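You operate a simulated robot arm through the tools that you are given. There is no shell and no other tool. Be economical: measure what you need, move in short steps, check, and stop when the job is done.

You are at the controls of a simulated two-armed robot. One attempt, no reset.

TASK
Hold the wooden tray on the top of the small table steady with one hand, lift the green band roll out of it with the other and set it down on the top of the small table.

The check looks at the end state, three seconds after you hand in, the way a careful person would. Anything else that was tipped, shoved, dropped, spilled or broken makes it a failure.

THE ROBOT
Two 7-joint arms with two-finger parallel grippers on one trunk, on a base that drives. Base frame: it is fixed to the floor where the robot stands at the start and does not move with it; the origin is under the middle of the robot, x ahead of it, y to its left, z up. Units: m, degrees, N and s.
The left shoulder is at the start at [0.05, 0.187, 1.085], the right one opposite. With the tool pointing down near the work surface each hand reaches from about 0.1 to 0.66 m from the robot's upright axis, wherever it stands, measured 20 degrees to its own side. Places, roughly: top of the small table [0.6, 0.1, 0.7]. Payload 3.43 kg a hand.
The TCP of each hand is the grasp point between the finger pads, 0.03 m short of the fingertips. In the tool frame z runs along the fingers and y along their closing line. Largest opening 0.094 m; finger width 0.028, thickness 0.01; the body of the gripper, 0.05 by 0.096 m, starts 0.055 m behind the TCP.
Orientation is that of the tool frame in the base frame, as a unit quaternion [x, y, z, w]. With the fingers straight down and closing along the base's y, the tool's x points along the base's -x, its y along +y and its z along -z.

THE INTERFACE
- The arms move only by the tool step_arm. It takes "left_moves", "right_moves" or both (then of equal length, played together; a hand with none holds still); each is a list of rows, each a list of 7 numbers: the finger opening in m, from 0 to 0.094, then the shift along the tool's x, y, z in m, then the turn, a rotation vector about the tool's x, y, z in degrees. In form: [[gripper, dx, dy, dz, wx, wy, wz], ...]. A call has 1 to 10 rows; each row shifts and turns the commanded pose from where the row before left it, along the tool's axes as they then stand. A row lasts 0.2 s, in which the tool goes at most 0.05 m and 8.6 degrees; a call with a longer step from one row to the next is refused whole, and so is a gripper value outside its range. Where a pose cannot be reached the arm comes as near as it can. A force on the tool above 40 N (or 10 N above the force at the start of the call, whichever is more), or a blocked arm, ends the call early, and 0.2 s more pass. Each finger travels about 0.153 m/s and halts on what it meets, pressing with about 41 N; the grip force reading is that of the motor and also rises with nothing between the fingers. The clock runs only during rows and for 0.2 s after the last one: add rows that do not move to give the fingers time. It gives the time, the measured TCP pose, the force on the tool (base axes), the opening and the grip force at its end, in the units of the frame above (readings bear some noise), with the torque about the TCP (base axes, N m) and any sound that the robot's microphone picked up.
- Cameras (640 x 400 px; columns grow to the right, rows downward): "scene" is now at [0.1428, -0.0012, 1.2397]; the picture's right is [-0.01, -1.00, 0.00], its down [-0.63, 0.01, -0.78] and it looks along [0.78, -0.01, -0.63] (base axes); focal length 258 px, centre (320, 200). "left" rides on the left gripper at [0.076, -0.014, -0.102] in its tool frame; the picture's right is [0.18, 0.98, 0.00], its down [-0.75, 0.14, -0.64] and it looks along [-0.63, 0.12, 0.77] (tool axes); focal length 243 px, centre (320, 200). "right" rides on the right gripper at [0.076, 0.014, -0.103] in its tool frame; the picture's right is [-0.18, 0.98, 0.00], its down [-0.75, -0.14, -0.64] and it looks along [-0.63, -0.12, 0.77] (tool axes); focal length 243 px, centre (320, 200). There is no depth. A picture from a camera that has moved, and an enlarged one, comes with that camera's place and axes in the base frame and with its lens.
- get_image(camera): a new picture of that camera. The clock stands still meanwhile.
- move_column(by): slides the trunk up (or, below 0, down) by that many m; the arms and the scene camera ride with it, the base frame stays. It gives what a move gives, with no picture.
- roll_base(legs): drives the robot by 1 to 6 legs, each [ahead, left, turn to the left] in m, m and degrees, along the robot's own axes; the way and the turn of a leg run together, so that a leg with both is an arc; at most 1.5 m and 180 degrees a leg. The arms and the cameras ride along, it lands a little off, and it stops where it bumps. It gives what a move gives.
- pan_tilt(pan, tilt): turns the head with the scene camera to pan (to the left, within 80 degrees either way) and tilt (down, from -29 to 69), counted from straight ahead of the robot. It gives what a move gives.
- zoom(camera, box): a new picture of the part [left, top, right, bottom] of that camera's present view, enlarged. The clock stands still meanwhile.
- close_job(): hands the job in; it is judged then, once.

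Work in short steps. Places have to be worked out from the pictures, the camera data and where the tool is seen: move nearer, look again, correct. Check each grasp and each placing, and mend what went wrong. You have 120 turns and 100 pictures in all, those below and enlarged ones among them. Open the grippers and draw the arms clear of the work before you hand the job in, unless the task says otherwise; then end with one line.

The tools are called by a JSON object that holds its "name" and its "arguments". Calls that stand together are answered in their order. step_arm: Moves the arms, as the interface text tells. Its arguments: {"type":"object","properties":{"left_moves":{"type":"array"},"right_moves":{"type":"array"}},"required":[]} The other tools are called the same way: move_column (by) slides the trunk up or down; roll_base (legs) drives the base; pan_tilt (pan, tilt) turns the head that bears the scene camera; get_image (camera) takes a picture; zoom (camera, box) takes an enlarged picture of a part of a camera's view; close_job () hands the job in.

At the start:

```text
time_s: 0.0
left_position: [0.4837, 0.2238, 1.0758]
left_tcp_rot: [-0.001, 1.0, -0.001, 0.0]
left_wrist_force: [-0.1, -0.3, -0.3]
left_moment: [0.01, 0.01, -0.03]
left_width: 0.0939
left_grip_force: 0.1
right_position: [0.3281, -0.0914, 1.0315]
right_tcp_rot: [0.001, 1.0, 0.0, 0.001]
right_wrist_force: [0.2, -1.2, 0.8]
right_moment: [0.0, -0.01, 0.03]
right_width: 0.094
right_grip_force: 0.0
trunk travel left (down, up): [-0.3, 0.132]
robot x, y, heading: [-0.0004, -0.0016, -0.0]
head pan, tilt: [-0.7, 39.1]
```

scene: 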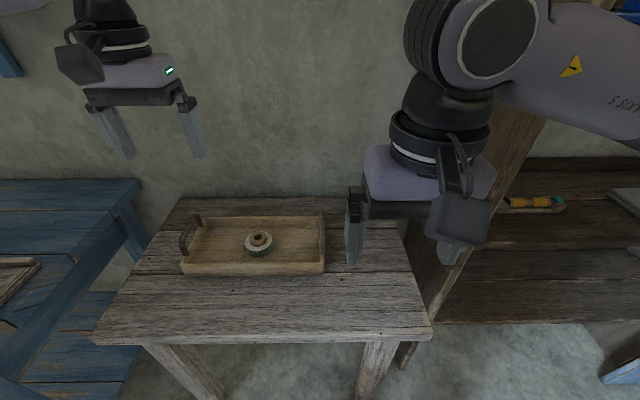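
right: 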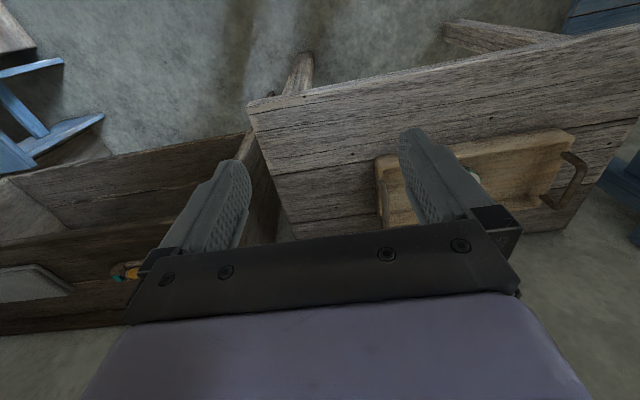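
left: 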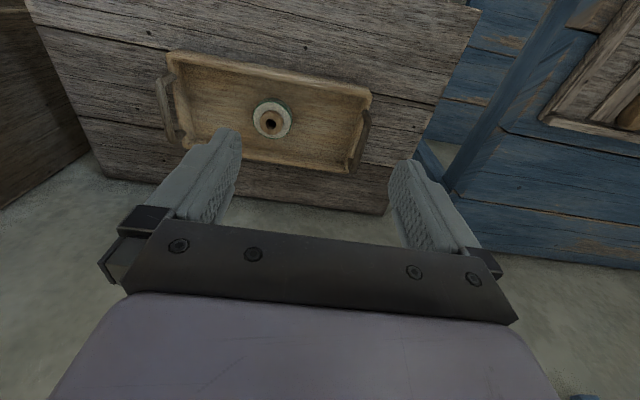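

I estimate the roll at about (0.60, 0.15), with the tray spanning y -0.02..0.33 and x 0.53..0.70. I'll zoom in for the details of the handles and the roll.

{"name": "zoom", "arguments": {"camera": "scene", "box": [160, 180, 360, 305]}}

{"name": "zoom", "arguments": {"camera": "left", "box": [140, 40, 396, 200]}}

```text
3.20 times, centred on (260, 242) of scene
camera zoom: at [0.1428, -0.0012, 1.2397], right [-0.01, -1.0, 0.0], down [-0.63, 0.01, -0.78], along [0.78, -0.01, -0.63], focal length 825 px, centre (512, 64)
```

zoom: 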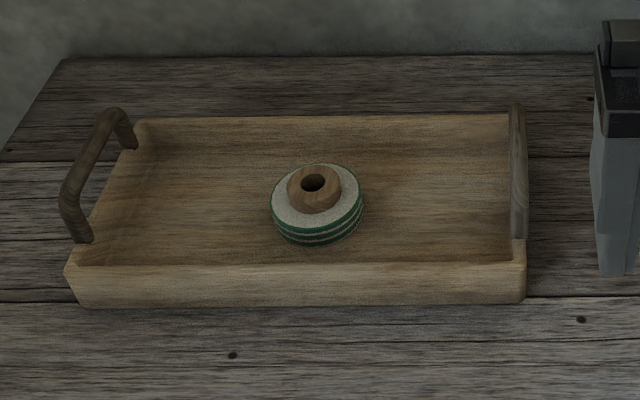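

```text
2.50 times, centred on (268, 120) of left
camera zoom: at [0.4073, 0.2084, 1.1788], right [-0.19, 0.98, 0.0], down [0.75, 0.14, 0.64], along [0.63, 0.12, -0.77], focal length 606 px, centre (450, 400)
```

zoom: 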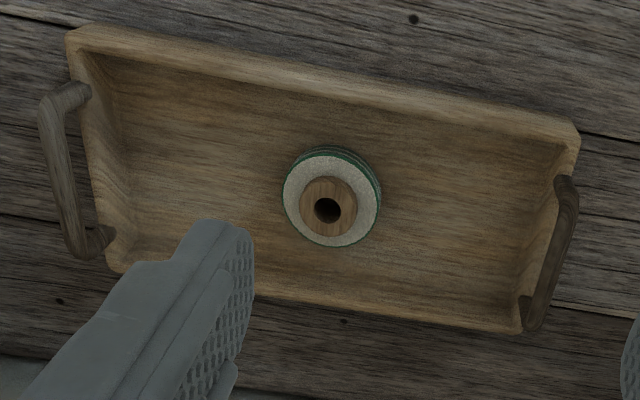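

The two views agree. The roll axis is near (0.592, 0.153), and the handle bars are near (0.59, -0.01, 0.785) and (0.59, 0.318, 0.785). The right hand will hold the right handle and the left hand will lift the roll, so I'm bringing the right hand above its handle first.

{"name": "step_arm", "arguments": {"right_moves": [[0.094, -0.0374, 0.0116, 0.0186, 0, 0, 0], [0.094, -0.0374, 0.0116, 0.0186, 0, 0, 0], [0.094, -0.0374, 0.0116, 0.0186, 0, 0, 0], [0.094, -0.0374, 0.0116, 0.0186, 0, 0, 0], [0.094, -0.0374, 0.0116, 0.0186, 0, 0, 0], [0.094, -0.0374, 0.0116, 0.0186, 0, 0, 0], [0.094, -0.0374, 0.0116, 0.0186, 0, 0, 0], [0.094, 0, 0, 0, 0, 0, 0]]}}

{"name": "get_image", "arguments": {"camera": "right"}}

{"name": "get_image", "arguments": {"camera": "scene"}}

```text
time_s: 1.8
left_position: [0.4829, 0.2222, 1.0757]
left_tcp_rot: [-0.001, 1.0, 0.0, 0.001]
left_wrist_force: [0.3, 0.1, 0.3]
left_moment: [0.0, -0.01, 0.06]
left_width: 0.0941
left_grip_force: 0.0
right_position: [0.5849, -0.012, 0.9008]
right_tcp_rot: [0.0, 1.0, 0.0, 0.0]
right_wrist_force: [-0.1, 0.5, 0.2]
right_moment: [0.0, 0.02, -0.01]
right_width: 0.0938
right_grip_force: 0.1
right hand out of reach, approached as far as the arm can: row 7
trunk travel left (down, up): [-0.3, 0.132]
robot x, y, heading: [-0.0001, 0.0018, 0.1]
head pan, tilt: [-0.7, 39.1]
```

```text
94 pictures are left
camera right: at [0.5097, 0.0022, 1.0024], right [0.18, 0.98, 0.0], down [0.75, -0.14, 0.64], along [0.63, -0.12, -0.77], focal length 243 px, centre (320, 200)
```

right: 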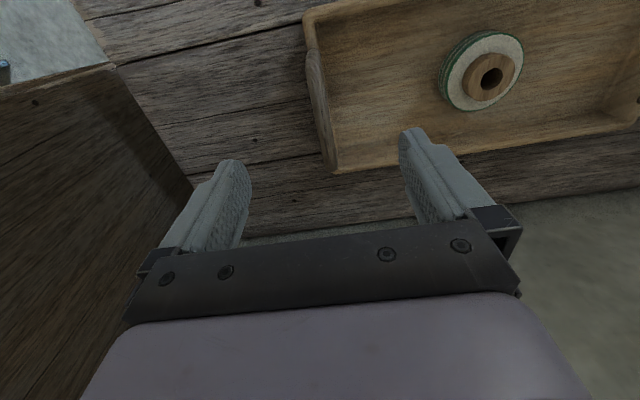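

```text
93 pictures are left
camera scene: at [0.1427, -0.0012, 1.2397], right [-0.01, -1.0, 0.0], down [-0.63, 0.01, -0.78], along [0.78, -0.01, -0.63], focal length 258 px, centre (320, 200)
```

scene: 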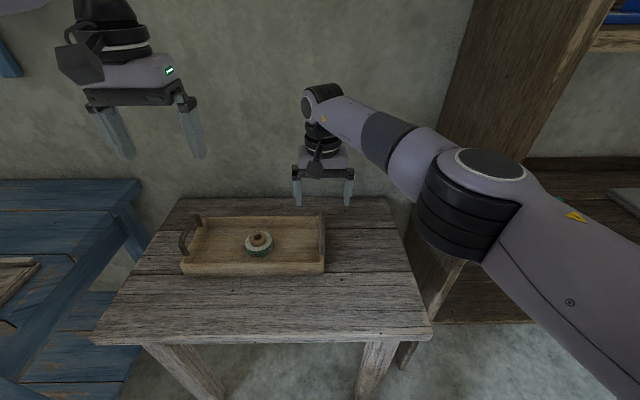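

The right hand sits centred over its handle bar (y≈-0.012, bar x 0.54–0.64), but it is at its reach limit. Lowering the trunk 0.08 should give more reach near the table, and the fingertips will still be at about 0.79.

{"name": "move_column", "arguments": {"by": -0.08}}

{"name": "get_image", "arguments": {"camera": "right"}}

```text
time_s: 3.0
left_position: [0.4827, 0.2241, 0.9964]
left_tcp_rot: [-0.001, 1.0, 0.001, 0.0]
left_wrist_force: [0.3, -0.7, 0.5]
left_moment: [0.0, 0.0, 0.01]
left_width: 0.0941
left_grip_force: 0.1
right_position: [0.5858, -0.0117, 0.8205]
right_tcp_rot: [0.001, 1.0, 0.001, -0.001]
right_wrist_force: [0.3, 0.2, 0.1]
right_moment: [0.0, -0.04, -0.02]
right_width: 0.0938
right_grip_force: 0.0
trunk travel left (down, up): [-0.22, 0.212]
robot x, y, heading: [0.0007, 0.0027, -0.3]
head pan, tilt: [-0.7, 39.1]
```

```text
92 pictures are left
camera right: at [0.5096, 0.0025, 0.9226], right [0.19, 0.98, 0.0], down [0.75, -0.14, 0.64], along [0.63, -0.12, -0.77], focal length 243 px, centre (320, 200)
```

right: 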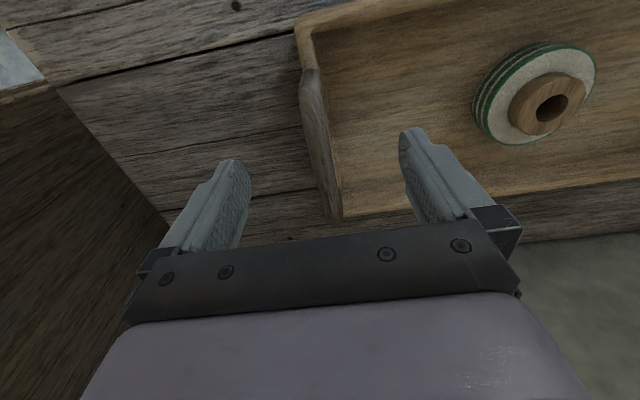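

The bar lies midway between the fingers. I'm lowering the hand to TCP z≈0.782 with the fingers open to check alignment before closing.

{"name": "step_arm", "arguments": {"right_moves": [[0.094, 0.001, 0, 0.019, 0, 0, 0], [0.094, 0, 0, 0.019, 0, 0, 0], [0.094, 0, 0, 0, 0, 0, 0]]}}

{"name": "get_image", "arguments": {"camera": "right"}}

{"name": "zoom", "arguments": {"camera": "scene", "box": [220, 100, 420, 225]}}

```text
time_s: 3.8
left_position: [0.4828, 0.2222, 0.996]
left_tcp_rot: [-0.001, 1.0, 0.001, 0.0]
left_wrist_force: [0.3, -0.5, -0.5]
left_moment: [0.02, -0.01, 0.0]
left_width: 0.0942
left_grip_force: 0.1
right_position: [0.5855, -0.0127, 0.7821]
right_tcp_rot: [0.001, 1.0, 0.0, 0.0]
right_wrist_force: [-0.2, 0.1, 0.0]
right_moment: [0.0, -0.02, 0.0]
right_width: 0.0939
right_grip_force: 0.0
trunk travel left (down, up): [-0.22, 0.212]
robot x, y, heading: [-0.0009, 0.0009, -0.1]
head pan, tilt: [-0.7, 39.1]
```

```text
91 pictures are left
camera right: at [0.5088, 0.0024, 0.8843], right [0.19, 0.98, 0.0], down [0.75, -0.14, 0.64], along [0.63, -0.12, -0.77], focal length 243 px, centre (320, 200)
```

right: 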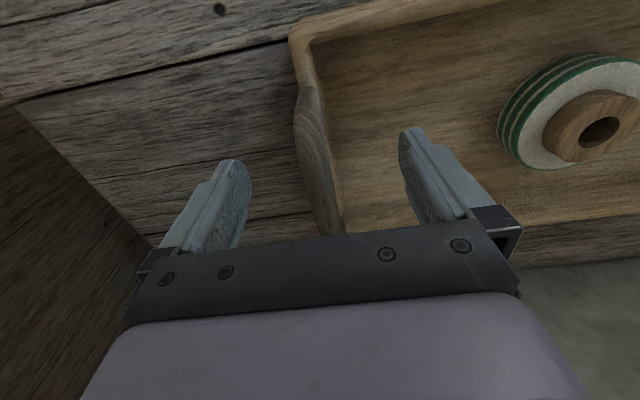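

```text
3.20 times, centred on (320, 162) of scene
camera zoom: at [0.1428, -0.0012, 1.1597], right [-0.01, -1.0, 0.0], down [-0.63, 0.01, -0.78], along [0.78, -0.01, -0.63], focal length 825 px, centre (320, 320)
```

zoom: 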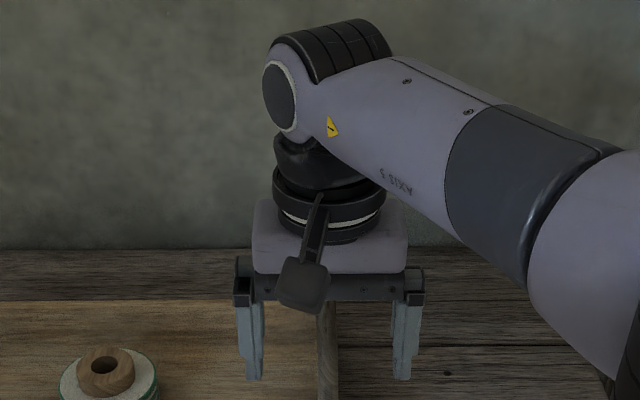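

The bar is centred between the fingers. I'm closing gently around it in stages.

{"name": "step_arm", "arguments": {"right_moves": [[0.07, 0, 0, 0, 0, 0, 0], [0.05, 0, 0, 0, 0, 0, 0], [0.035, 0, 0, 0, 0, 0, 0], [0.025, 0, 0, 0, 0, 0, 0], [0.025, 0, 0, 0, 0, 0, 0]]}}

{"name": "get_image", "arguments": {"camera": "right"}}

{"name": "zoom", "arguments": {"camera": "scene", "box": [170, 140, 400, 284]}}

```text
time_s: 5.0
left_position: [0.4826, 0.2234, 0.9964]
left_tcp_rot: [-0.001, 1.0, -0.001, -0.001]
left_wrist_force: [-0.5, 0.5, -0.6]
left_moment: [-0.03, 0.02, -0.02]
left_width: 0.0942
left_grip_force: 0.0
right_position: [0.5852, -0.0124, 0.7818]
right_tcp_rot: [0.001, 1.0, 0.0, -0.001]
right_wrist_force: [0.4, -0.3, 1.2]
right_moment: [-0.02, -0.02, 0.0]
right_width: 0.0251
right_grip_force: 0.0
trunk travel left (down, up): [-0.22, 0.212]
robot x, y, heading: [0.0007, 0.004, 0.1]
head pan, tilt: [-0.7, 39.1]
```

```text
89 pictures are left
camera right: at [0.5087, 0.0025, 0.8845], right [0.19, 0.98, 0.0], down [0.75, -0.14, 0.64], along [0.63, -0.12, -0.77], focal length 243 px, centre (320, 200)
```

right: 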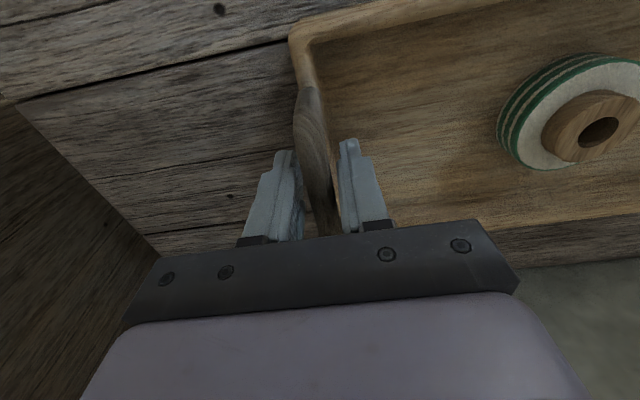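

```text
2.78 times, centred on (285, 212) of scene
camera zoom: at [0.1428, -0.0012, 1.1597], right [-0.01, -1.0, 0.0], down [-0.63, 0.01, -0.78], along [0.78, -0.01, -0.63], focal length 716 px, centre (417, 167)
```

zoom: 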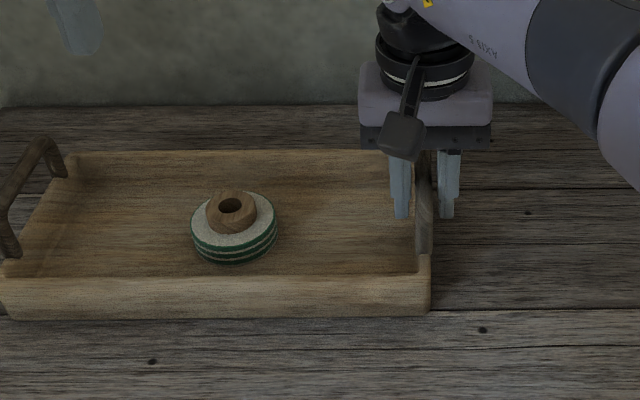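

The bar is squarely between the pads, so I'm closing the rest of the way in small increments.

{"name": "step_arm", "arguments": {"right_moves": [[0.02, 0, 0, 0, 0, 0, 0], [0.016, 0, 0, 0, 0, 0, 0], [0.013, 0, 0, 0, 0, 0, 0], [0.01, 0, 0, 0, 0, 0, 0], [0.007, 0, 0, 0, 0, 0, 0], [0.005, 0, 0, 0, 0, 0, 0], [0.005, 0, 0, 0, 0, 0, 0]]}}

{"name": "get_image", "arguments": {"camera": "right"}}

```text
time_s: 6.6
left_position: [0.4836, 0.225, 0.9962]
left_tcp_rot: [-0.001, 1.0, 0.0, 0.0]
left_wrist_force: [-0.2, 0.4, -0.6]
left_moment: [-0.01, -0.01, 0.03]
left_width: 0.0939
left_grip_force: 0.1
right_position: [0.5838, -0.0128, 0.7824]
right_tcp_rot: [0.001, 1.0, 0.0, 0.001]
right_wrist_force: [0.7, 1.6, 1.4]
right_moment: [0.03, -0.04, 0.14]
right_width: 0.0179
right_grip_force: 40.8
trunk travel left (down, up): [-0.22, 0.212]
robot x, y, heading: [0.003, 0.0026, -0.3]
head pan, tilt: [-0.7, 39.1]
```

```text
87 pictures are left
camera right: at [0.5087, 0.0027, 0.8845], right [0.19, 0.98, 0.0], down [0.75, -0.14, 0.64], along [0.63, -0.12, -0.77], focal length 243 px, centre (320, 200)
```

right: 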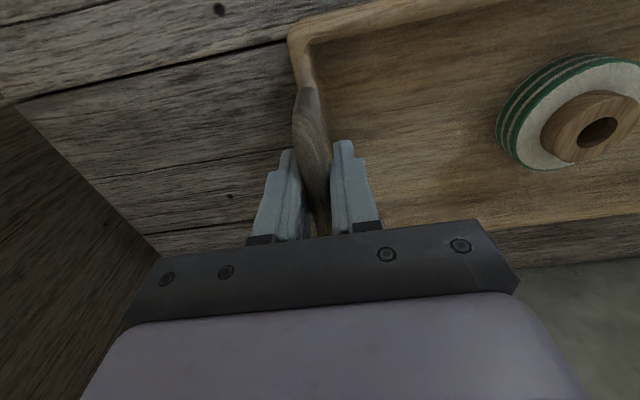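

The handle is held at 18 mm width with the full 41 N grip, and the tray has barely moved. The left hand now goes above the roll.

{"name": "step_arm", "arguments": {"left_moves": [[0.094, -0.0217, -0.0142, 0.026, 0, 0, 0], [0.094, -0.0217, -0.0142, 0.026, 0, 0, 0], [0.094, -0.0217, -0.0142, 0.026, 0, 0, 0], [0.094, -0.0217, -0.0142, 0.026, 0, 0, 0], [0.094, -0.0217, -0.0142, 0.026, 0, 0, 0], [0.094, 0, 0, 0, 0, 0, 0]]}}

{"name": "get_image", "arguments": {"camera": "left"}}

{"name": "get_image", "arguments": {"camera": "scene"}}

{"name": "get_image", "arguments": {"camera": "right"}}

```text
time_s: 8.0
left_position: [0.5911, 0.1519, 0.8666]
left_tcp_rot: [-0.001, 1.0, 0.0, 0.0]
left_wrist_force: [-0.2, 0.5, 0.0]
left_moment: [0.0, -0.01, -0.02]
left_width: 0.0941
left_grip_force: 0.1
right_position: [0.5847, -0.0125, 0.7814]
right_tcp_rot: [0.001, 1.0, 0.0, 0.001]
right_wrist_force: [-0.3, 0.6, 1.9]
right_moment: [-0.02, 0.21, 0.17]
right_width: 0.0179
right_grip_force: 40.8
trunk travel left (down, up): [-0.22, 0.212]
robot x, y, heading: [0.0004, 0.0018, 0.1]
head pan, tilt: [-0.7, 39.1]
```

```text
86 pictures are left
camera left: at [0.516, 0.1368, 0.9685], right [-0.19, 0.98, 0.0], down [0.75, 0.14, 0.64], along [0.63, 0.12, -0.77], focal length 243 px, centre (320, 200)
```

left: 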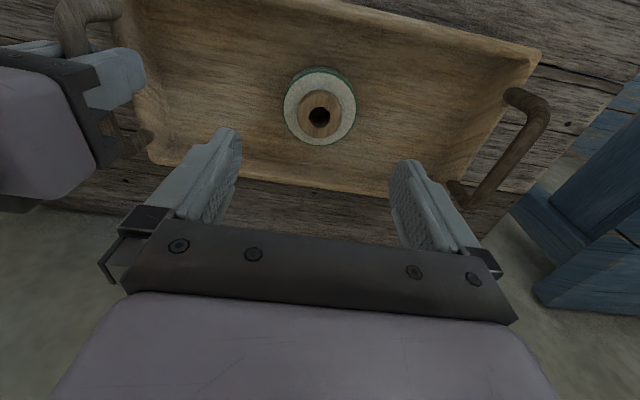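

```text
85 pictures are left
camera scene: at [0.1427, -0.0012, 1.1597], right [-0.01, -1.0, 0.0], down [-0.63, 0.01, -0.78], along [0.78, -0.01, -0.63], focal length 258 px, centre (320, 200)
```

scene: 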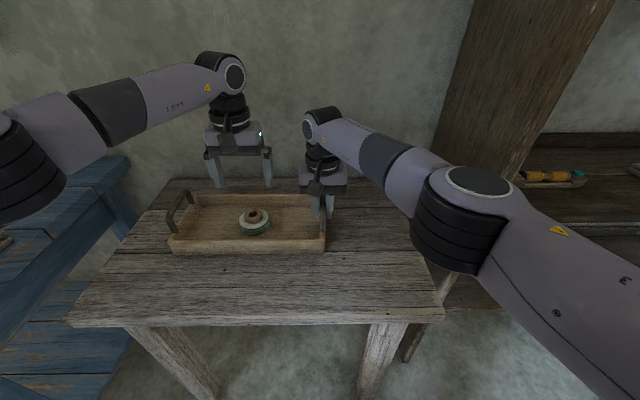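

```text
84 pictures are left
camera right: at [0.5088, 0.0024, 0.8845], right [0.19, 0.98, 0.0], down [0.75, -0.14, 0.64], along [0.63, -0.12, -0.77], focal length 243 px, centre (320, 200)
```

right: 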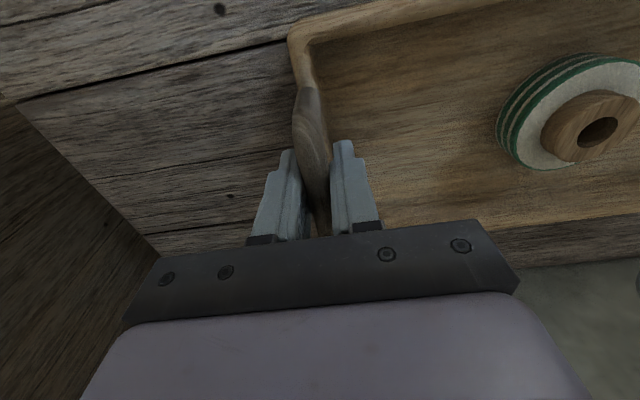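

I place the roll axis at about (0.595, 0.152) with a diameter of about 0.068. I'm going down to z≈0.80, nudging +3 mm in x, and looking again.

{"name": "step_arm", "arguments": {"left_moves": [[0.094, -0.003, 0, 0.03, 0, 0, 0], [0.094, 0, 0, 0.036, 0, 0, 0], [0.094, 0, 0, 0, 0, 0, 0]]}}

{"name": "get_image", "arguments": {"camera": "left"}}

{"name": "zoom", "arguments": {"camera": "scene", "box": [160, 140, 352, 260]}}

```text
time_s: 8.8
left_position: [0.5945, 0.152, 0.7996]
left_tcp_rot: [-0.001, 1.0, 0.0, 0.0]
left_wrist_force: [0.7, -1.0, 0.9]
left_moment: [0.02, -0.04, 0.01]
left_width: 0.0941
left_grip_force: 0.0
right_position: [0.5845, -0.0129, 0.7817]
right_tcp_rot: [0.001, 1.0, -0.001, 0.0]
right_wrist_force: [-1.1, -1.8, 1.3]
right_moment: [0.01, 0.11, 0.15]
right_width: 0.0179
right_grip_force: 40.6
trunk travel left (down, up): [-0.22, 0.212]
robot x, y, heading: [0.0006, 0.0038, 0.3]
head pan, tilt: [-0.7, 39.1]
```

```text
83 pictures are left
camera left: at [0.5194, 0.1374, 0.9027], right [-0.19, 0.98, 0.0], down [0.75, 0.14, 0.64], along [0.63, 0.12, -0.77], focal length 243 px, centre (320, 200)
```

left: 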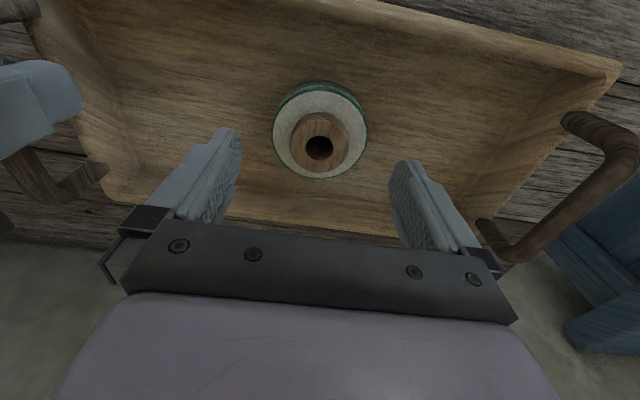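

```text
3.33 times, centred on (256, 200) of scene
camera zoom: at [0.1427, -0.0012, 1.1597], right [-0.01, -1.0, 0.0], down [-0.63, 0.01, -0.78], along [0.78, -0.01, -0.63], focal length 859 px, centre (533, 200)
```

zoom: 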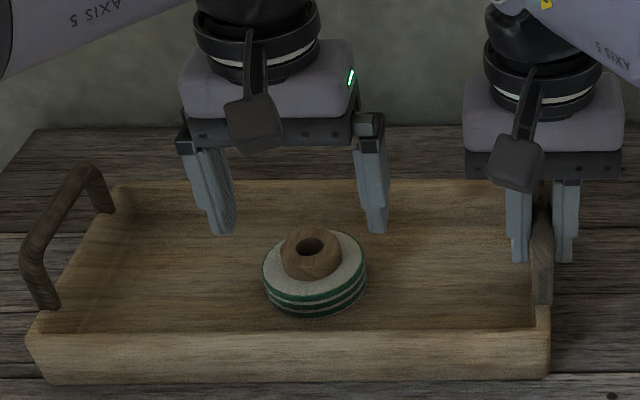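

Triangulation puts the axis at (0.598, 0.152), the hub top at z 0.750 and the disc top at about 0.727. I'm descending to TCP z≈0.743 (fingertips ≈0.713) with a +3 mm x correction.

{"name": "step_arm", "arguments": {"left_moves": [[0.094, -0.003, 0, 0.02, 0, 0, 0], [0.094, 0, 0, 0.02, 0, 0, 0], [0.094, 0, 0, 0.012, 0, 0, 0], [0.094, 0, 0, 0.0045, 0, 0, 0], [0.094, 0, 0, 0, 0, 0, 0]]}}

{"name": "get_image", "arguments": {"camera": "left"}}

{"name": "zoom", "arguments": {"camera": "scene", "box": [180, 160, 340, 260]}}

```text
time_s: 10.0
left_position: [0.598, 0.1506, 0.7439]
left_tcp_rot: [-0.001, 1.0, 0.0, -0.001]
left_wrist_force: [0.4, -0.2, 0.7]
left_moment: [-0.01, -0.01, -0.03]
left_width: 0.0941
left_grip_force: 0.0
right_position: [0.5846, -0.0134, 0.7825]
right_tcp_rot: [0.001, 1.0, 0.0, 0.001]
right_wrist_force: [-0.8, -2.3, 0.1]
right_moment: [-0.01, 0.03, 0.12]
right_width: 0.018
right_grip_force: 40.8
trunk travel left (down, up): [-0.22, 0.212]
robot x, y, heading: [-0.001, 0.0013, 0.0]
head pan, tilt: [-0.7, 39.1]
```

```text
81 pictures are left
camera left: at [0.5221, 0.1375, 0.8465], right [-0.19, 0.98, 0.0], down [0.75, 0.14, 0.64], along [0.63, 0.12, -0.77], focal length 243 px, centre (320, 200)
```

left: 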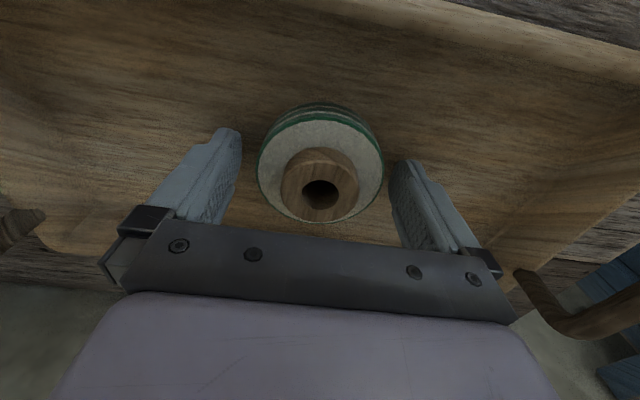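

```text
4.00 times, centred on (260, 210) of scene
camera zoom: at [0.1427, -0.0013, 1.1597], right [-0.01, -1.0, 0.0], down [-0.63, 0.01, -0.78], along [0.78, -0.01, -0.63], focal length 1031 px, centre (560, 160)
```

zoom: 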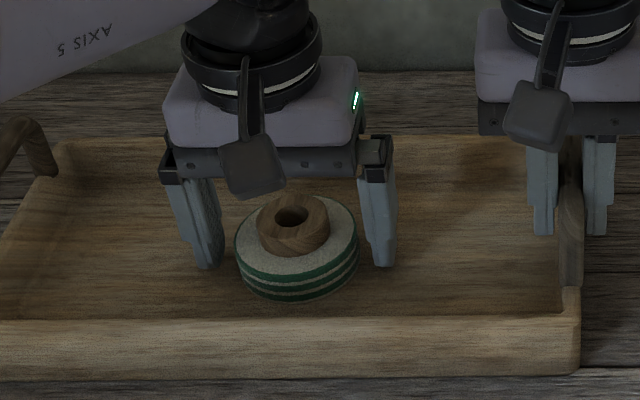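

The fingers straddle the roll in line with its axis (x≈0.597). I'm lowering 3 mm more and closing in stages.

{"name": "step_arm", "arguments": {"left_moves": [[0.094, 0.001, 0.001, 0.003, 0, 0, 0], [0.084, 0, 0, 0, 0, 0, 0], [0.076, 0, 0, 0, 0, 0, 0], [0.07, 0, 0, 0, 0, 0, 0], [0.065, 0, 0, 0, 0, 0, 0], [0.06, 0, 0, 0, 0, 0, 0], [0.055, 0, 0, 0, 0, 0, 0], [0.055, 0, 0, 0, 0, 0, 0]]}}

{"name": "get_image", "arguments": {"camera": "left"}}

{"name": "zoom", "arguments": {"camera": "scene", "box": [180, 160, 340, 260]}}

```text
time_s: 11.8
left_position: [0.5972, 0.1524, 0.7416]
left_tcp_rot: [-0.001, 1.0, 0.0, 0.0]
left_wrist_force: [-0.3, 0.7, 0.2]
left_moment: [0.04, -0.01, -0.02]
left_width: 0.0663
left_grip_force: 40.3
right_position: [0.5831, -0.0126, 0.7815]
right_tcp_rot: [0.001, 1.0, 0.0, 0.0]
right_wrist_force: [-0.2, -2.3, 1.2]
right_moment: [0.02, -0.02, 0.14]
right_width: 0.0176
right_grip_force: 41.0
trunk travel left (down, up): [-0.22, 0.212]
robot x, y, heading: [0.0011, -0.0017, -0.2]
head pan, tilt: [-0.7, 39.1]
```

```text
79 pictures are left
camera left: at [0.5209, 0.1385, 0.8437], right [-0.19, 0.98, 0.0], down [0.75, 0.14, 0.64], along [0.63, 0.12, -0.77], focal length 243 px, centre (320, 200)
```

left: 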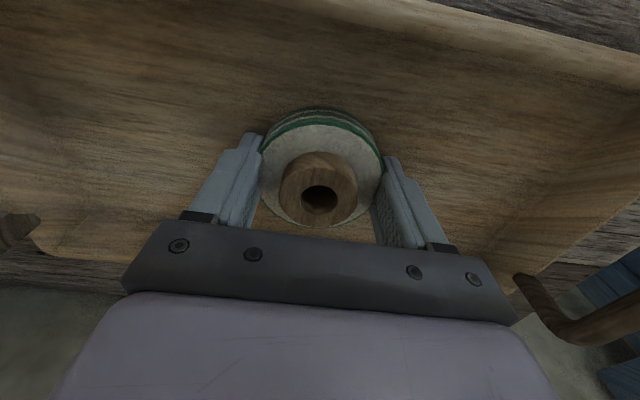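

```text
4.00 times, centred on (260, 210) of scene
camera zoom: at [0.1427, -0.0013, 1.1597], right [-0.01, -1.0, 0.0], down [-0.63, 0.01, -0.78], along [0.78, -0.01, -0.63], focal length 1031 px, centre (560, 160)
```

zoom: 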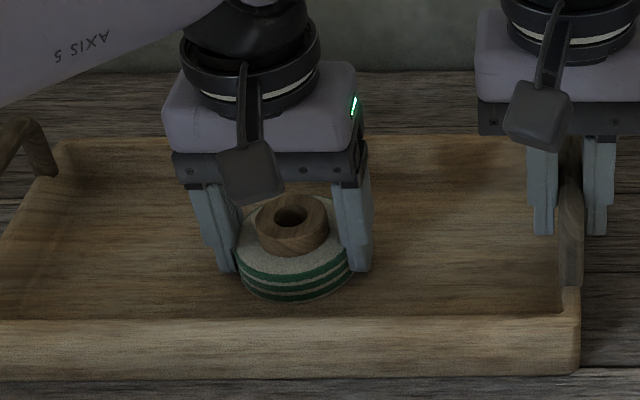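

The roll is gripped at 66 mm with 40 N. I'm lifting slowly straight up by 0.09.

{"name": "step_arm", "arguments": {"left_moves": [[0.055, 0, 0, -0.005, 0, 0, 0], [0.055, 0, 0, -0.01, 0, 0, 0], [0.055, 0, 0, -0.015, 0, 0, 0], [0.055, 0, 0, -0.02, 0, 0, 0], [0.055, 0, 0, -0.02, 0, 0, 0], [0.055, 0, 0, -0.02, 0, 0, 0], [0.055, 0, 0, 0, 0, 0, 0]]}}

{"name": "get_image", "arguments": {"camera": "left"}}

{"name": "get_image", "arguments": {"camera": "scene"}}

```text
time_s: 13.4
left_position: [0.5973, 0.1536, 0.8321]
left_tcp_rot: [-0.001, 1.0, 0.0, 0.0]
left_wrist_force: [-0.9, 0.5, -0.5]
left_moment: [0.02, 0.01, 0.0]
left_width: 0.0666
left_grip_force: 40.8
right_position: [0.5837, -0.0121, 0.7823]
right_tcp_rot: [0.001, 1.0, 0.0, 0.0]
right_wrist_force: [-0.3, -2.0, 1.2]
right_moment: [0.03, 0.01, 0.1]
right_width: 0.018
right_grip_force: 41.1
trunk travel left (down, up): [-0.22, 0.212]
robot x, y, heading: [-0.0039, -0.0022, 0.2]
head pan, tilt: [-0.7, 39.1]
```

```text
77 pictures are left
camera left: at [0.5213, 0.1381, 0.9343], right [-0.19, 0.98, 0.0], down [0.75, 0.14, 0.64], along [0.63, 0.12, -0.77], focal length 243 px, centre (320, 200)
```

left: 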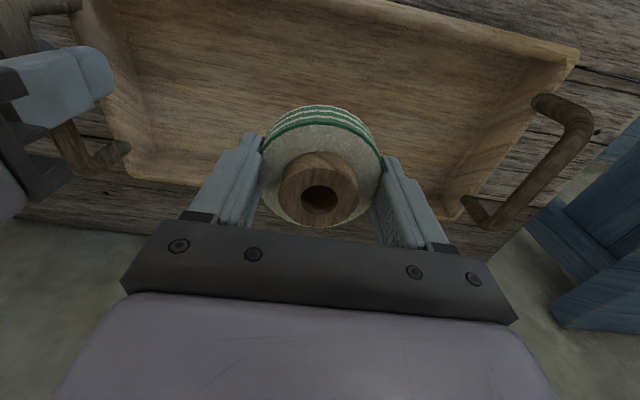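

```text
76 pictures are left
camera scene: at [0.1427, -0.0013, 1.1597], right [-0.01, -1.0, 0.0], down [-0.63, 0.01, -0.78], along [0.78, -0.01, -0.63], focal length 258 px, centre (320, 200)
```

scene: 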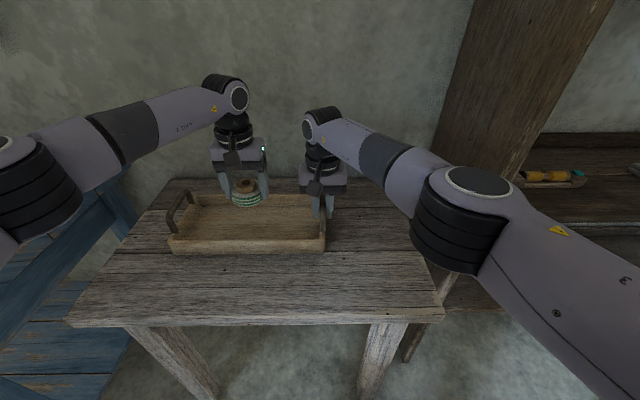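

The roll is out cleanly and the tray didn't move. The free strip in front of the tray spans x≈0.365–0.524, so I'm carrying the roll to (0.445, 0.165).

{"name": "step_arm", "arguments": {"left_moves": [[0.055, 0.02, 0.003, 0, 0, 0, 0], [0.055, 0.035, 0.003, 0, 0, 0, 0], [0.055, 0.035, 0.003, 0, 0, 0, 0], [0.055, 0.035, 0.003, 0, 0, 0, 0], [0.055, 0.027, 0, 0, 0, 0, 0], [0.055, 0, 0, 0.02, 0, 0, 0], [0.055, 0, 0, 0.02, 0, 0, 0], [0.055, 0, 0, 0, 0, 0, 0]]}}

{"name": "get_image", "arguments": {"camera": "left"}}

{"name": "get_image", "arguments": {"camera": "scene"}}

```text
time_s: 15.2
left_position: [0.4435, 0.1657, 0.7908]
left_tcp_rot: [-0.001, 1.0, 0.0, 0.001]
left_wrist_force: [0.1, 0.0, -1.3]
left_moment: [-0.03, 0.01, -0.02]
left_width: 0.0667
left_grip_force: 40.4
right_position: [0.5843, -0.0126, 0.7824]
right_tcp_rot: [0.001, 1.0, 0.0, 0.0]
right_wrist_force: [-1.3, -0.6, 1.1]
right_moment: [0.0, 0.0, 0.1]
right_width: 0.0182
right_grip_force: 40.9
trunk travel left (down, up): [-0.22, 0.212]
robot x, y, heading: [-0.0005, 0.0008, 0.3]
head pan, tilt: [-0.7, 39.1]
```

```text
75 pictures are left
camera left: at [0.3681, 0.15, 0.8931], right [-0.19, 0.98, 0.0], down [0.75, 0.14, 0.64], along [0.63, 0.12, -0.77], focal length 243 px, centre (320, 200)
```

left: 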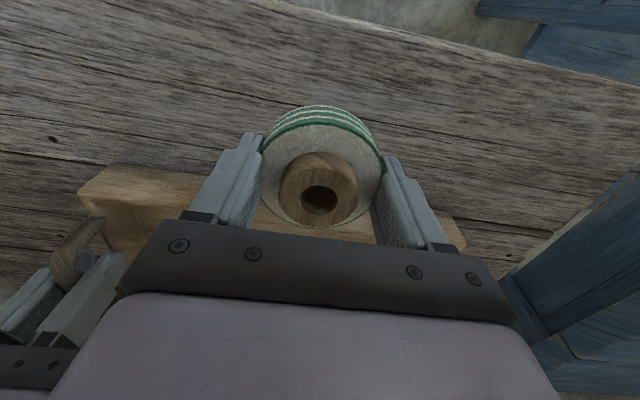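

```text
74 pictures are left
camera scene: at [0.1427, -0.0012, 1.1597], right [-0.01, -1.0, 0.0], down [-0.63, 0.01, -0.78], along [0.78, -0.01, -0.63], focal length 258 px, centre (320, 200)
```

scene: 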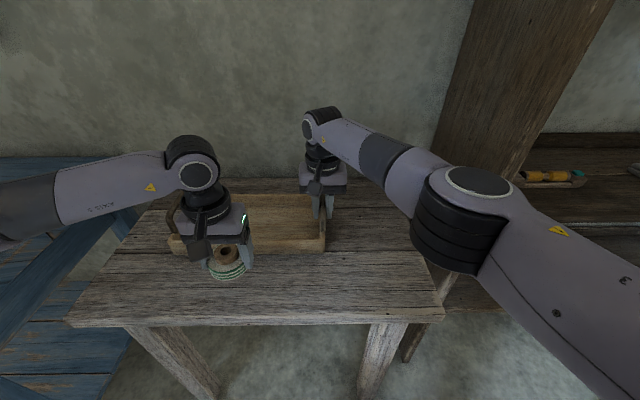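

The roll is over clear table at (0.444, 0.166). I'm lowering to just above the surface, then in finer steps.

{"name": "step_arm", "arguments": {"left_moves": [[0.055, -0.001, 0, 0.02, 0, 0, 0], [0.055, 0, 0, 0.015, 0, 0, 0], [0.055, 0, 0, 0.01, 0, 0, 0], [0.055, 0, 0, 0.004, 0, 0, 0], [0.055, 0, 0, 0.002, 0, 0, 0], [0.055, 0, 0, 0, 0, 0, 0]]}}

{"name": "zoom", "arguments": {"camera": "scene", "box": [150, 190, 310, 290]}}

```text
time_s: 16.6
left_position: [0.4454, 0.1649, 0.74]
left_tcp_rot: [0.0, 1.0, 0.0, 0.0]
left_wrist_force: [-0.2, 0.0, -0.3]
left_moment: [0.01, -0.06, 0.0]
left_width: 0.0665
left_grip_force: 41.0
right_position: [0.585, -0.0131, 0.7818]
right_tcp_rot: [0.001, 1.0, 0.0, 0.0]
right_wrist_force: [-2.0, -0.7, 1.8]
right_moment: [0.0, 0.04, 0.09]
right_width: 0.0178
right_grip_force: 40.9
trunk travel left (down, up): [-0.22, 0.212]
robot x, y, heading: [0.0025, -0.0019, -0.0]
head pan, tilt: [-0.7, 39.1]
```

```text
4.00 times, centred on (230, 240) of scene
camera zoom: at [0.1427, -0.0012, 1.1597], right [-0.01, -1.0, 0.0], down [-0.63, 0.01, -0.78], along [0.78, -0.01, -0.63], focal length 1031 px, centre (680, 40)
```

zoom: 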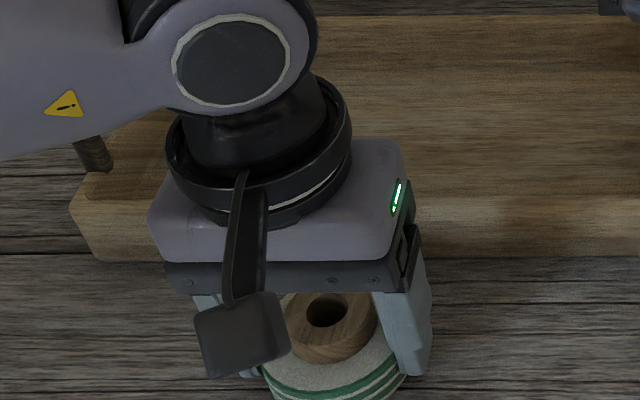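

No contact yet at 0.740. I'm continuing down in 1.5 mm steps until the force shows contact.

{"name": "step_arm", "arguments": {"left_moves": [[0.055, 0, 0, 0.0015, 0, 0, 0], [0.055, 0, 0, 0.0015, 0, 0, 0], [0.055, 0, 0, 0.001, 0, 0, 0], [0.055, 0, 0, 0, 0, 0, 0]]}}

{"name": "zoom", "arguments": {"camera": "scene", "box": [150, 210, 310, 310]}}

```text
time_s: 17.6
left_position: [0.4457, 0.1642, 0.7377]
left_tcp_rot: [-0.001, 1.0, 0.0, 0.0]
left_wrist_force: [0.1, -0.3, -0.1]
left_moment: [0.02, 0.01, -0.01]
left_width: 0.0665
left_grip_force: 41.7
right_position: [0.5844, -0.012, 0.7823]
right_tcp_rot: [0.001, 1.0, 0.0, -0.001]
right_wrist_force: [-1.2, 0.4, 0.3]
right_moment: [-0.01, 0.02, 0.07]
right_width: 0.0179
right_grip_force: 41.6
trunk travel left (down, up): [-0.22, 0.212]
robot x, y, heading: [0.0009, 0.0025, 0.2]
head pan, tilt: [-0.7, 39.1]
```

```text
4.00 times, centred on (230, 260) of scene
camera zoom: at [0.1427, -0.0012, 1.1597], right [-0.01, -1.0, 0.0], down [-0.63, 0.01, -0.78], along [0.78, -0.01, -0.63], focal length 1031 px, centre (680, -40)
```

zoom: 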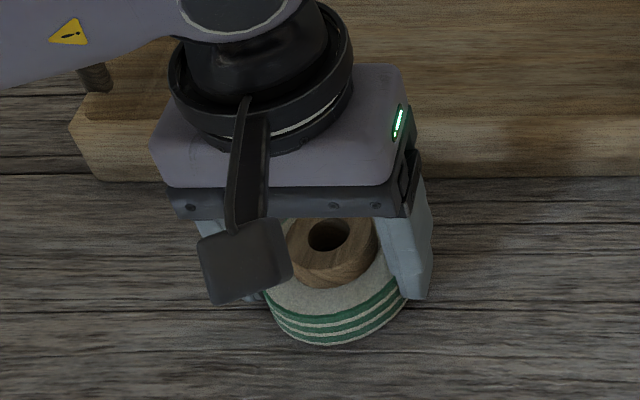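

Still no contact at 0.737. I'm continuing down, a few mm per call.

{"name": "step_arm", "arguments": {"left_moves": [[0.055, 0, 0, 0.001, 0, 0, 0], [0.055, 0, 0, 0.001, 0, 0, 0], [0.055, 0, 0, 0.001, 0, 0, 0], [0.055, 0, 0, 0, 0, 0, 0]]}}

```text
time_s: 18.6
left_position: [0.4468, 0.1657, 0.7334]
left_tcp_rot: [-0.002, 1.0, 0.0, 0.0]
left_wrist_force: [-0.4, 0.4, -0.6]
left_moment: [-0.01, -0.02, 0.0]
left_width: 0.0665
left_grip_force: 41.1
right_position: [0.5839, -0.0117, 0.7824]
right_tcp_rot: [0.001, 1.0, 0.0, 0.0]
right_wrist_force: [-1.1, 0.6, -0.1]
right_moment: [-0.01, 0.0, 0.12]
right_width: 0.0179
right_grip_force: 41.2
trunk travel left (down, up): [-0.22, 0.212]
robot x, y, heading: [0.001, 0.0022, -0.2]
head pan, tilt: [-0.7, 39.1]
```

Still free at 0.733, so I'm going on down.

{"name": "step_arm", "arguments": {"left_moves": [[0.055, 0, 0, 0.001, 0, 0, 0], [0.055, 0, 0, 0.001, 0, 0, 0], [0.055, 0, 0, 0, 0, 0, 0]]}}

{"name": "zoom", "arguments": {"camera": "scene", "box": [180, 220, 276, 280]}}

```text
time_s: 19.4
left_position: [0.4467, 0.1647, 0.7314]
left_tcp_rot: [-0.001, 1.0, 0.0, 0.002]
left_wrist_force: [-2.7, 1.1, 7.8]
left_moment: [0.17, 0.16, 0.08]
left_width: 0.0663
left_grip_force: 40.9
right_position: [0.5846, -0.0122, 0.7817]
right_tcp_rot: [0.001, 1.0, 0.0, 0.001]
right_wrist_force: [-0.4, 0.1, -0.7]
right_moment: [-0.06, -0.02, 0.04]
right_width: 0.0178
right_grip_force: 41.0
trunk travel left (down, up): [-0.22, 0.212]
robot x, y, heading: [0.0011, -0.0007, 0.1]
head pan, tilt: [-0.7, 39.1]
```

```text
6.67 times, centred on (228, 250) of scene
camera zoom: at [0.1424, -0.0012, 1.1598], right [-0.01, -1.0, 0.0], down [-0.63, 0.01, -0.78], along [0.78, -0.01, -0.63], focal length 1718 px, centre (933, -133)
```

zoom: 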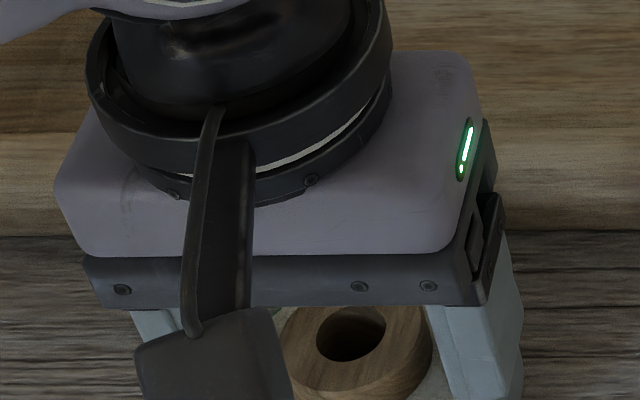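

Contact: +7.8 N at z 0.731. I'm easing up 0.5 mm and opening gently.

{"name": "step_arm", "arguments": {"left_moves": [[0.066, 0, 0, -0.0005, 0, 0, 0], [0.069, 0, 0, 0, 0, 0, 0], [0.073, 0, 0, 0, 0, 0, 0], [0.08, 0, 0, 0, 0, 0, 0], [0.09, 0, 0, 0, 0, 0, 0], [0.09, 0, 0, 0, 0, 0, 0]]}}

{"name": "get_image", "arguments": {"camera": "left"}}

```text
time_s: 20.8
left_position: [0.4455, 0.1654, 0.7305]
left_tcp_rot: [-0.001, 1.0, 0.0, 0.001]
left_wrist_force: [-1.1, 0.0, 0.2]
left_moment: [-0.01, 0.0, -0.01]
left_width: 0.0901
left_grip_force: 0.2
right_position: [0.5842, -0.0129, 0.7814]
right_tcp_rot: [0.001, 1.0, 0.001, 0.0]
right_wrist_force: [-1.9, -0.2, -0.8]
right_moment: [0.01, -0.01, 0.1]
right_width: 0.0178
right_grip_force: 40.7
trunk travel left (down, up): [-0.22, 0.212]
robot x, y, heading: [-0.0023, -0.0008, 0.3]
head pan, tilt: [-0.7, 39.1]
```

```text
70 pictures are left
camera left: at [0.37, 0.1505, 0.8339], right [-0.19, 0.98, 0.0], down [0.75, 0.14, 0.64], along [0.63, 0.12, -0.77], focal length 243 px, centre (320, 200)
```

left: 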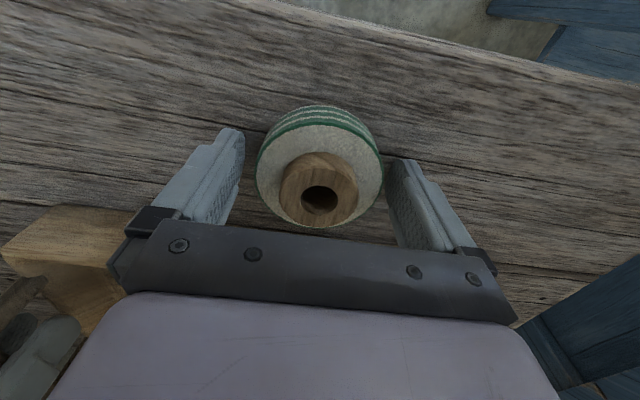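

The roll stands flat and free between the fingers. I'm raising the left hand straight up and opening the right gripper slowly.

{"name": "step_arm", "arguments": {"left_moves": [[0.094, 0, 0, -0.01, 0, 0, 0], [0.094, 0, 0, -0.02, 0, 0, 0], [0.094, 0, 0, -0.04, 0, 0, 0], [0.094, 0, 0, -0.04, 0, 0, 0], [0.094, 0, 0, -0.04, 0, 0, 0], [0.094, 0, 0, -0.04, 0, 0, 0], [0.094, 0, 0, 0, 0, 0, 0]]}}

{"name": "step_arm", "arguments": {"right_moves": [[0.02, 0, 0, 0, 0, 0, 0], [0.025, 0, 0, 0, 0, 0, 0], [0.04, 0, 0, 0, 0, 0, 0], [0.06, 0, 0, 0, 0, 0, 0], [0.08, 0, 0, 0, 0, 0, 0], [0.08, 0, 0, 0, 0, 0, 0]]}}

{"name": "get_image", "arguments": {"camera": "right"}}

{"name": "get_image", "arguments": {"camera": "scene"}}

```text
time_s: 22.4
left_position: [0.4474, 0.1669, 0.9211]
left_tcp_rot: [-0.001, 1.0, 0.0, 0.0]
left_wrist_force: [-0.8, 0.1, -0.2]
left_moment: [-0.01, 0.02, -0.01]
left_width: 0.0942
left_grip_force: 0.0
right_position: [0.5843, -0.0133, 0.7834]
right_tcp_rot: [0.001, 1.0, 0.0, 0.0]
right_wrist_force: [-2.1, -1.2, 0.7]
right_moment: [0.01, -0.13, 0.1]
right_width: 0.018
right_grip_force: 40.8
trunk travel left (down, up): [-0.22, 0.212]
robot x, y, heading: [-0.0, 0.0016, -0.0]
head pan, tilt: [-0.7, 39.1]
```

```text
time_s: 23.8
left_position: [0.4476, 0.1661, 0.9215]
left_tcp_rot: [-0.001, 1.0, -0.001, -0.001]
left_wrist_force: [-0.2, 1.0, 1.0]
left_moment: [0.03, 0.02, 0.01]
left_width: 0.0937
left_grip_force: 0.0
right_position: [0.5853, -0.0122, 0.7814]
right_tcp_rot: [0.001, 1.0, 0.0, -0.001]
right_wrist_force: [0.9, 0.0, -0.4]
right_moment: [0.04, 0.01, -0.02]
right_width: 0.08
right_grip_force: 0.1
trunk travel left (down, up): [-0.22, 0.212]
robot x, y, heading: [-0.0001, 0.0007, 0.2]
head pan, tilt: [-0.7, 39.1]
```

```text
69 pictures are left
camera right: at [0.5087, 0.0025, 0.8845], right [0.19, 0.98, 0.0], down [0.75, -0.14, 0.64], along [0.63, -0.12, -0.77], focal length 243 px, centre (320, 200)
```

right: 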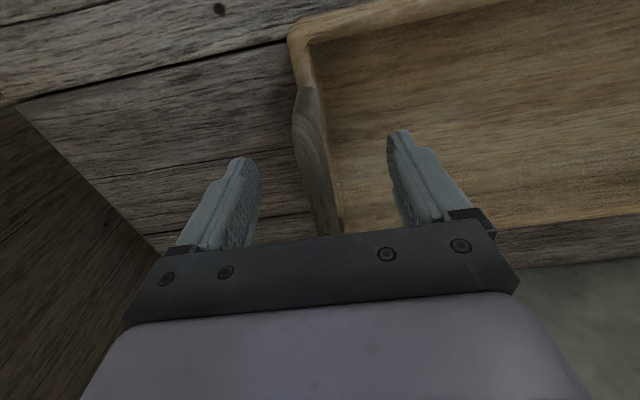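

```text
68 pictures are left
camera scene: at [0.1428, -0.0012, 1.1597], right [-0.01, -1.0, 0.0], down [-0.63, 0.01, -0.78], along [0.78, -0.01, -0.63], focal length 258 px, centre (320, 200)
```

scene: 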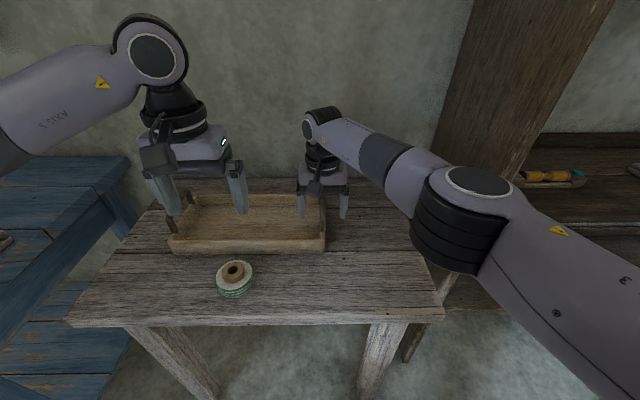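

Both grippers are free of the objects. I'm raising the right hand straight up until clear, then drawing it back toward the right.

{"name": "step_arm", "arguments": {"right_moves": [[0.08, 0, 0, -0.015, 0, 0, 0], [0.08, 0, 0, -0.03, 0, 0, 0], [0.08, 0, 0, -0.035, 0, 0, 0], [0.08, 0.015, -0.01, -0.03, 0, 0, 0], [0.08, 0.03, -0.02, -0.02, 0, 0, 0], [0.08, 0.03, -0.02, -0.02, 0, 0, 0], [0.08, 0.03, -0.02, -0.02, 0, 0, 0], [0.08, 0.03, -0.02, 0, 0, 0, 0], [0.08, 0, 0, 0, 0, 0, 0]]}}

{"name": "get_image", "arguments": {"camera": "scene"}}

{"name": "zoom", "arguments": {"camera": "scene", "box": [160, 180, 352, 300]}}

```text
time_s: 25.8
left_position: [0.4473, 0.1652, 0.9222]
left_tcp_rot: [-0.002, 1.0, 0.0, 0.0]
left_wrist_force: [0.3, 0.3, 0.5]
left_moment: [0.03, 0.02, -0.01]
left_width: 0.094
left_grip_force: 0.4
right_position: [0.4488, -0.1017, 0.9514]
right_tcp_rot: [0.001, 1.0, 0.0, 0.0]
right_wrist_force: [-0.3, -0.3, 0.1]
right_moment: [0.01, -0.04, 0.02]
right_width: 0.0801
right_grip_force: 0.1
trunk travel left (down, up): [-0.22, 0.212]
robot x, y, heading: [-0.0009, -0.0038, -0.1]
head pan, tilt: [-0.7, 39.1]
```

```text
67 pictures are left
camera scene: at [0.1428, -0.0012, 1.1597], right [-0.01, -1.0, 0.0], down [-0.63, 0.01, -0.78], along [0.78, -0.01, -0.63], focal length 258 px, centre (320, 200)
```

scene: 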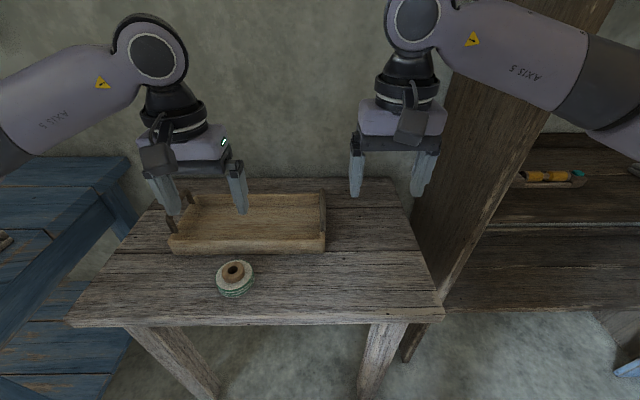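

```text
3.33 times, centred on (256, 240) of scene
camera zoom: at [0.1428, -0.0012, 1.1597], right [-0.01, -1.0, 0.0], down [-0.63, 0.01, -0.78], along [0.78, -0.01, -0.63], focal length 859 px, centre (533, 67)
```

zoom: 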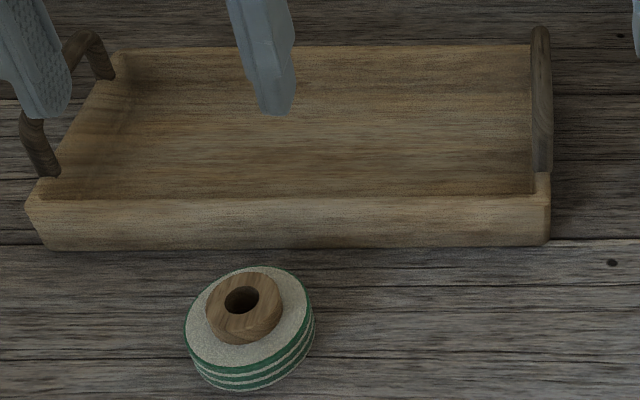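

The roll lies flat on the table top, the tray is where it was, and both arms are clear with grippers open. I'm handing in.

{"name": "close_job", "arguments": {}}

```text
The job is handed in.
```

The job is handed in: the right hand held the tray by its handle while the left lifted the green band roll out and set it flat on the table top in front of the tray, and the last picture shows the tray where it was and nothing else disturbed.
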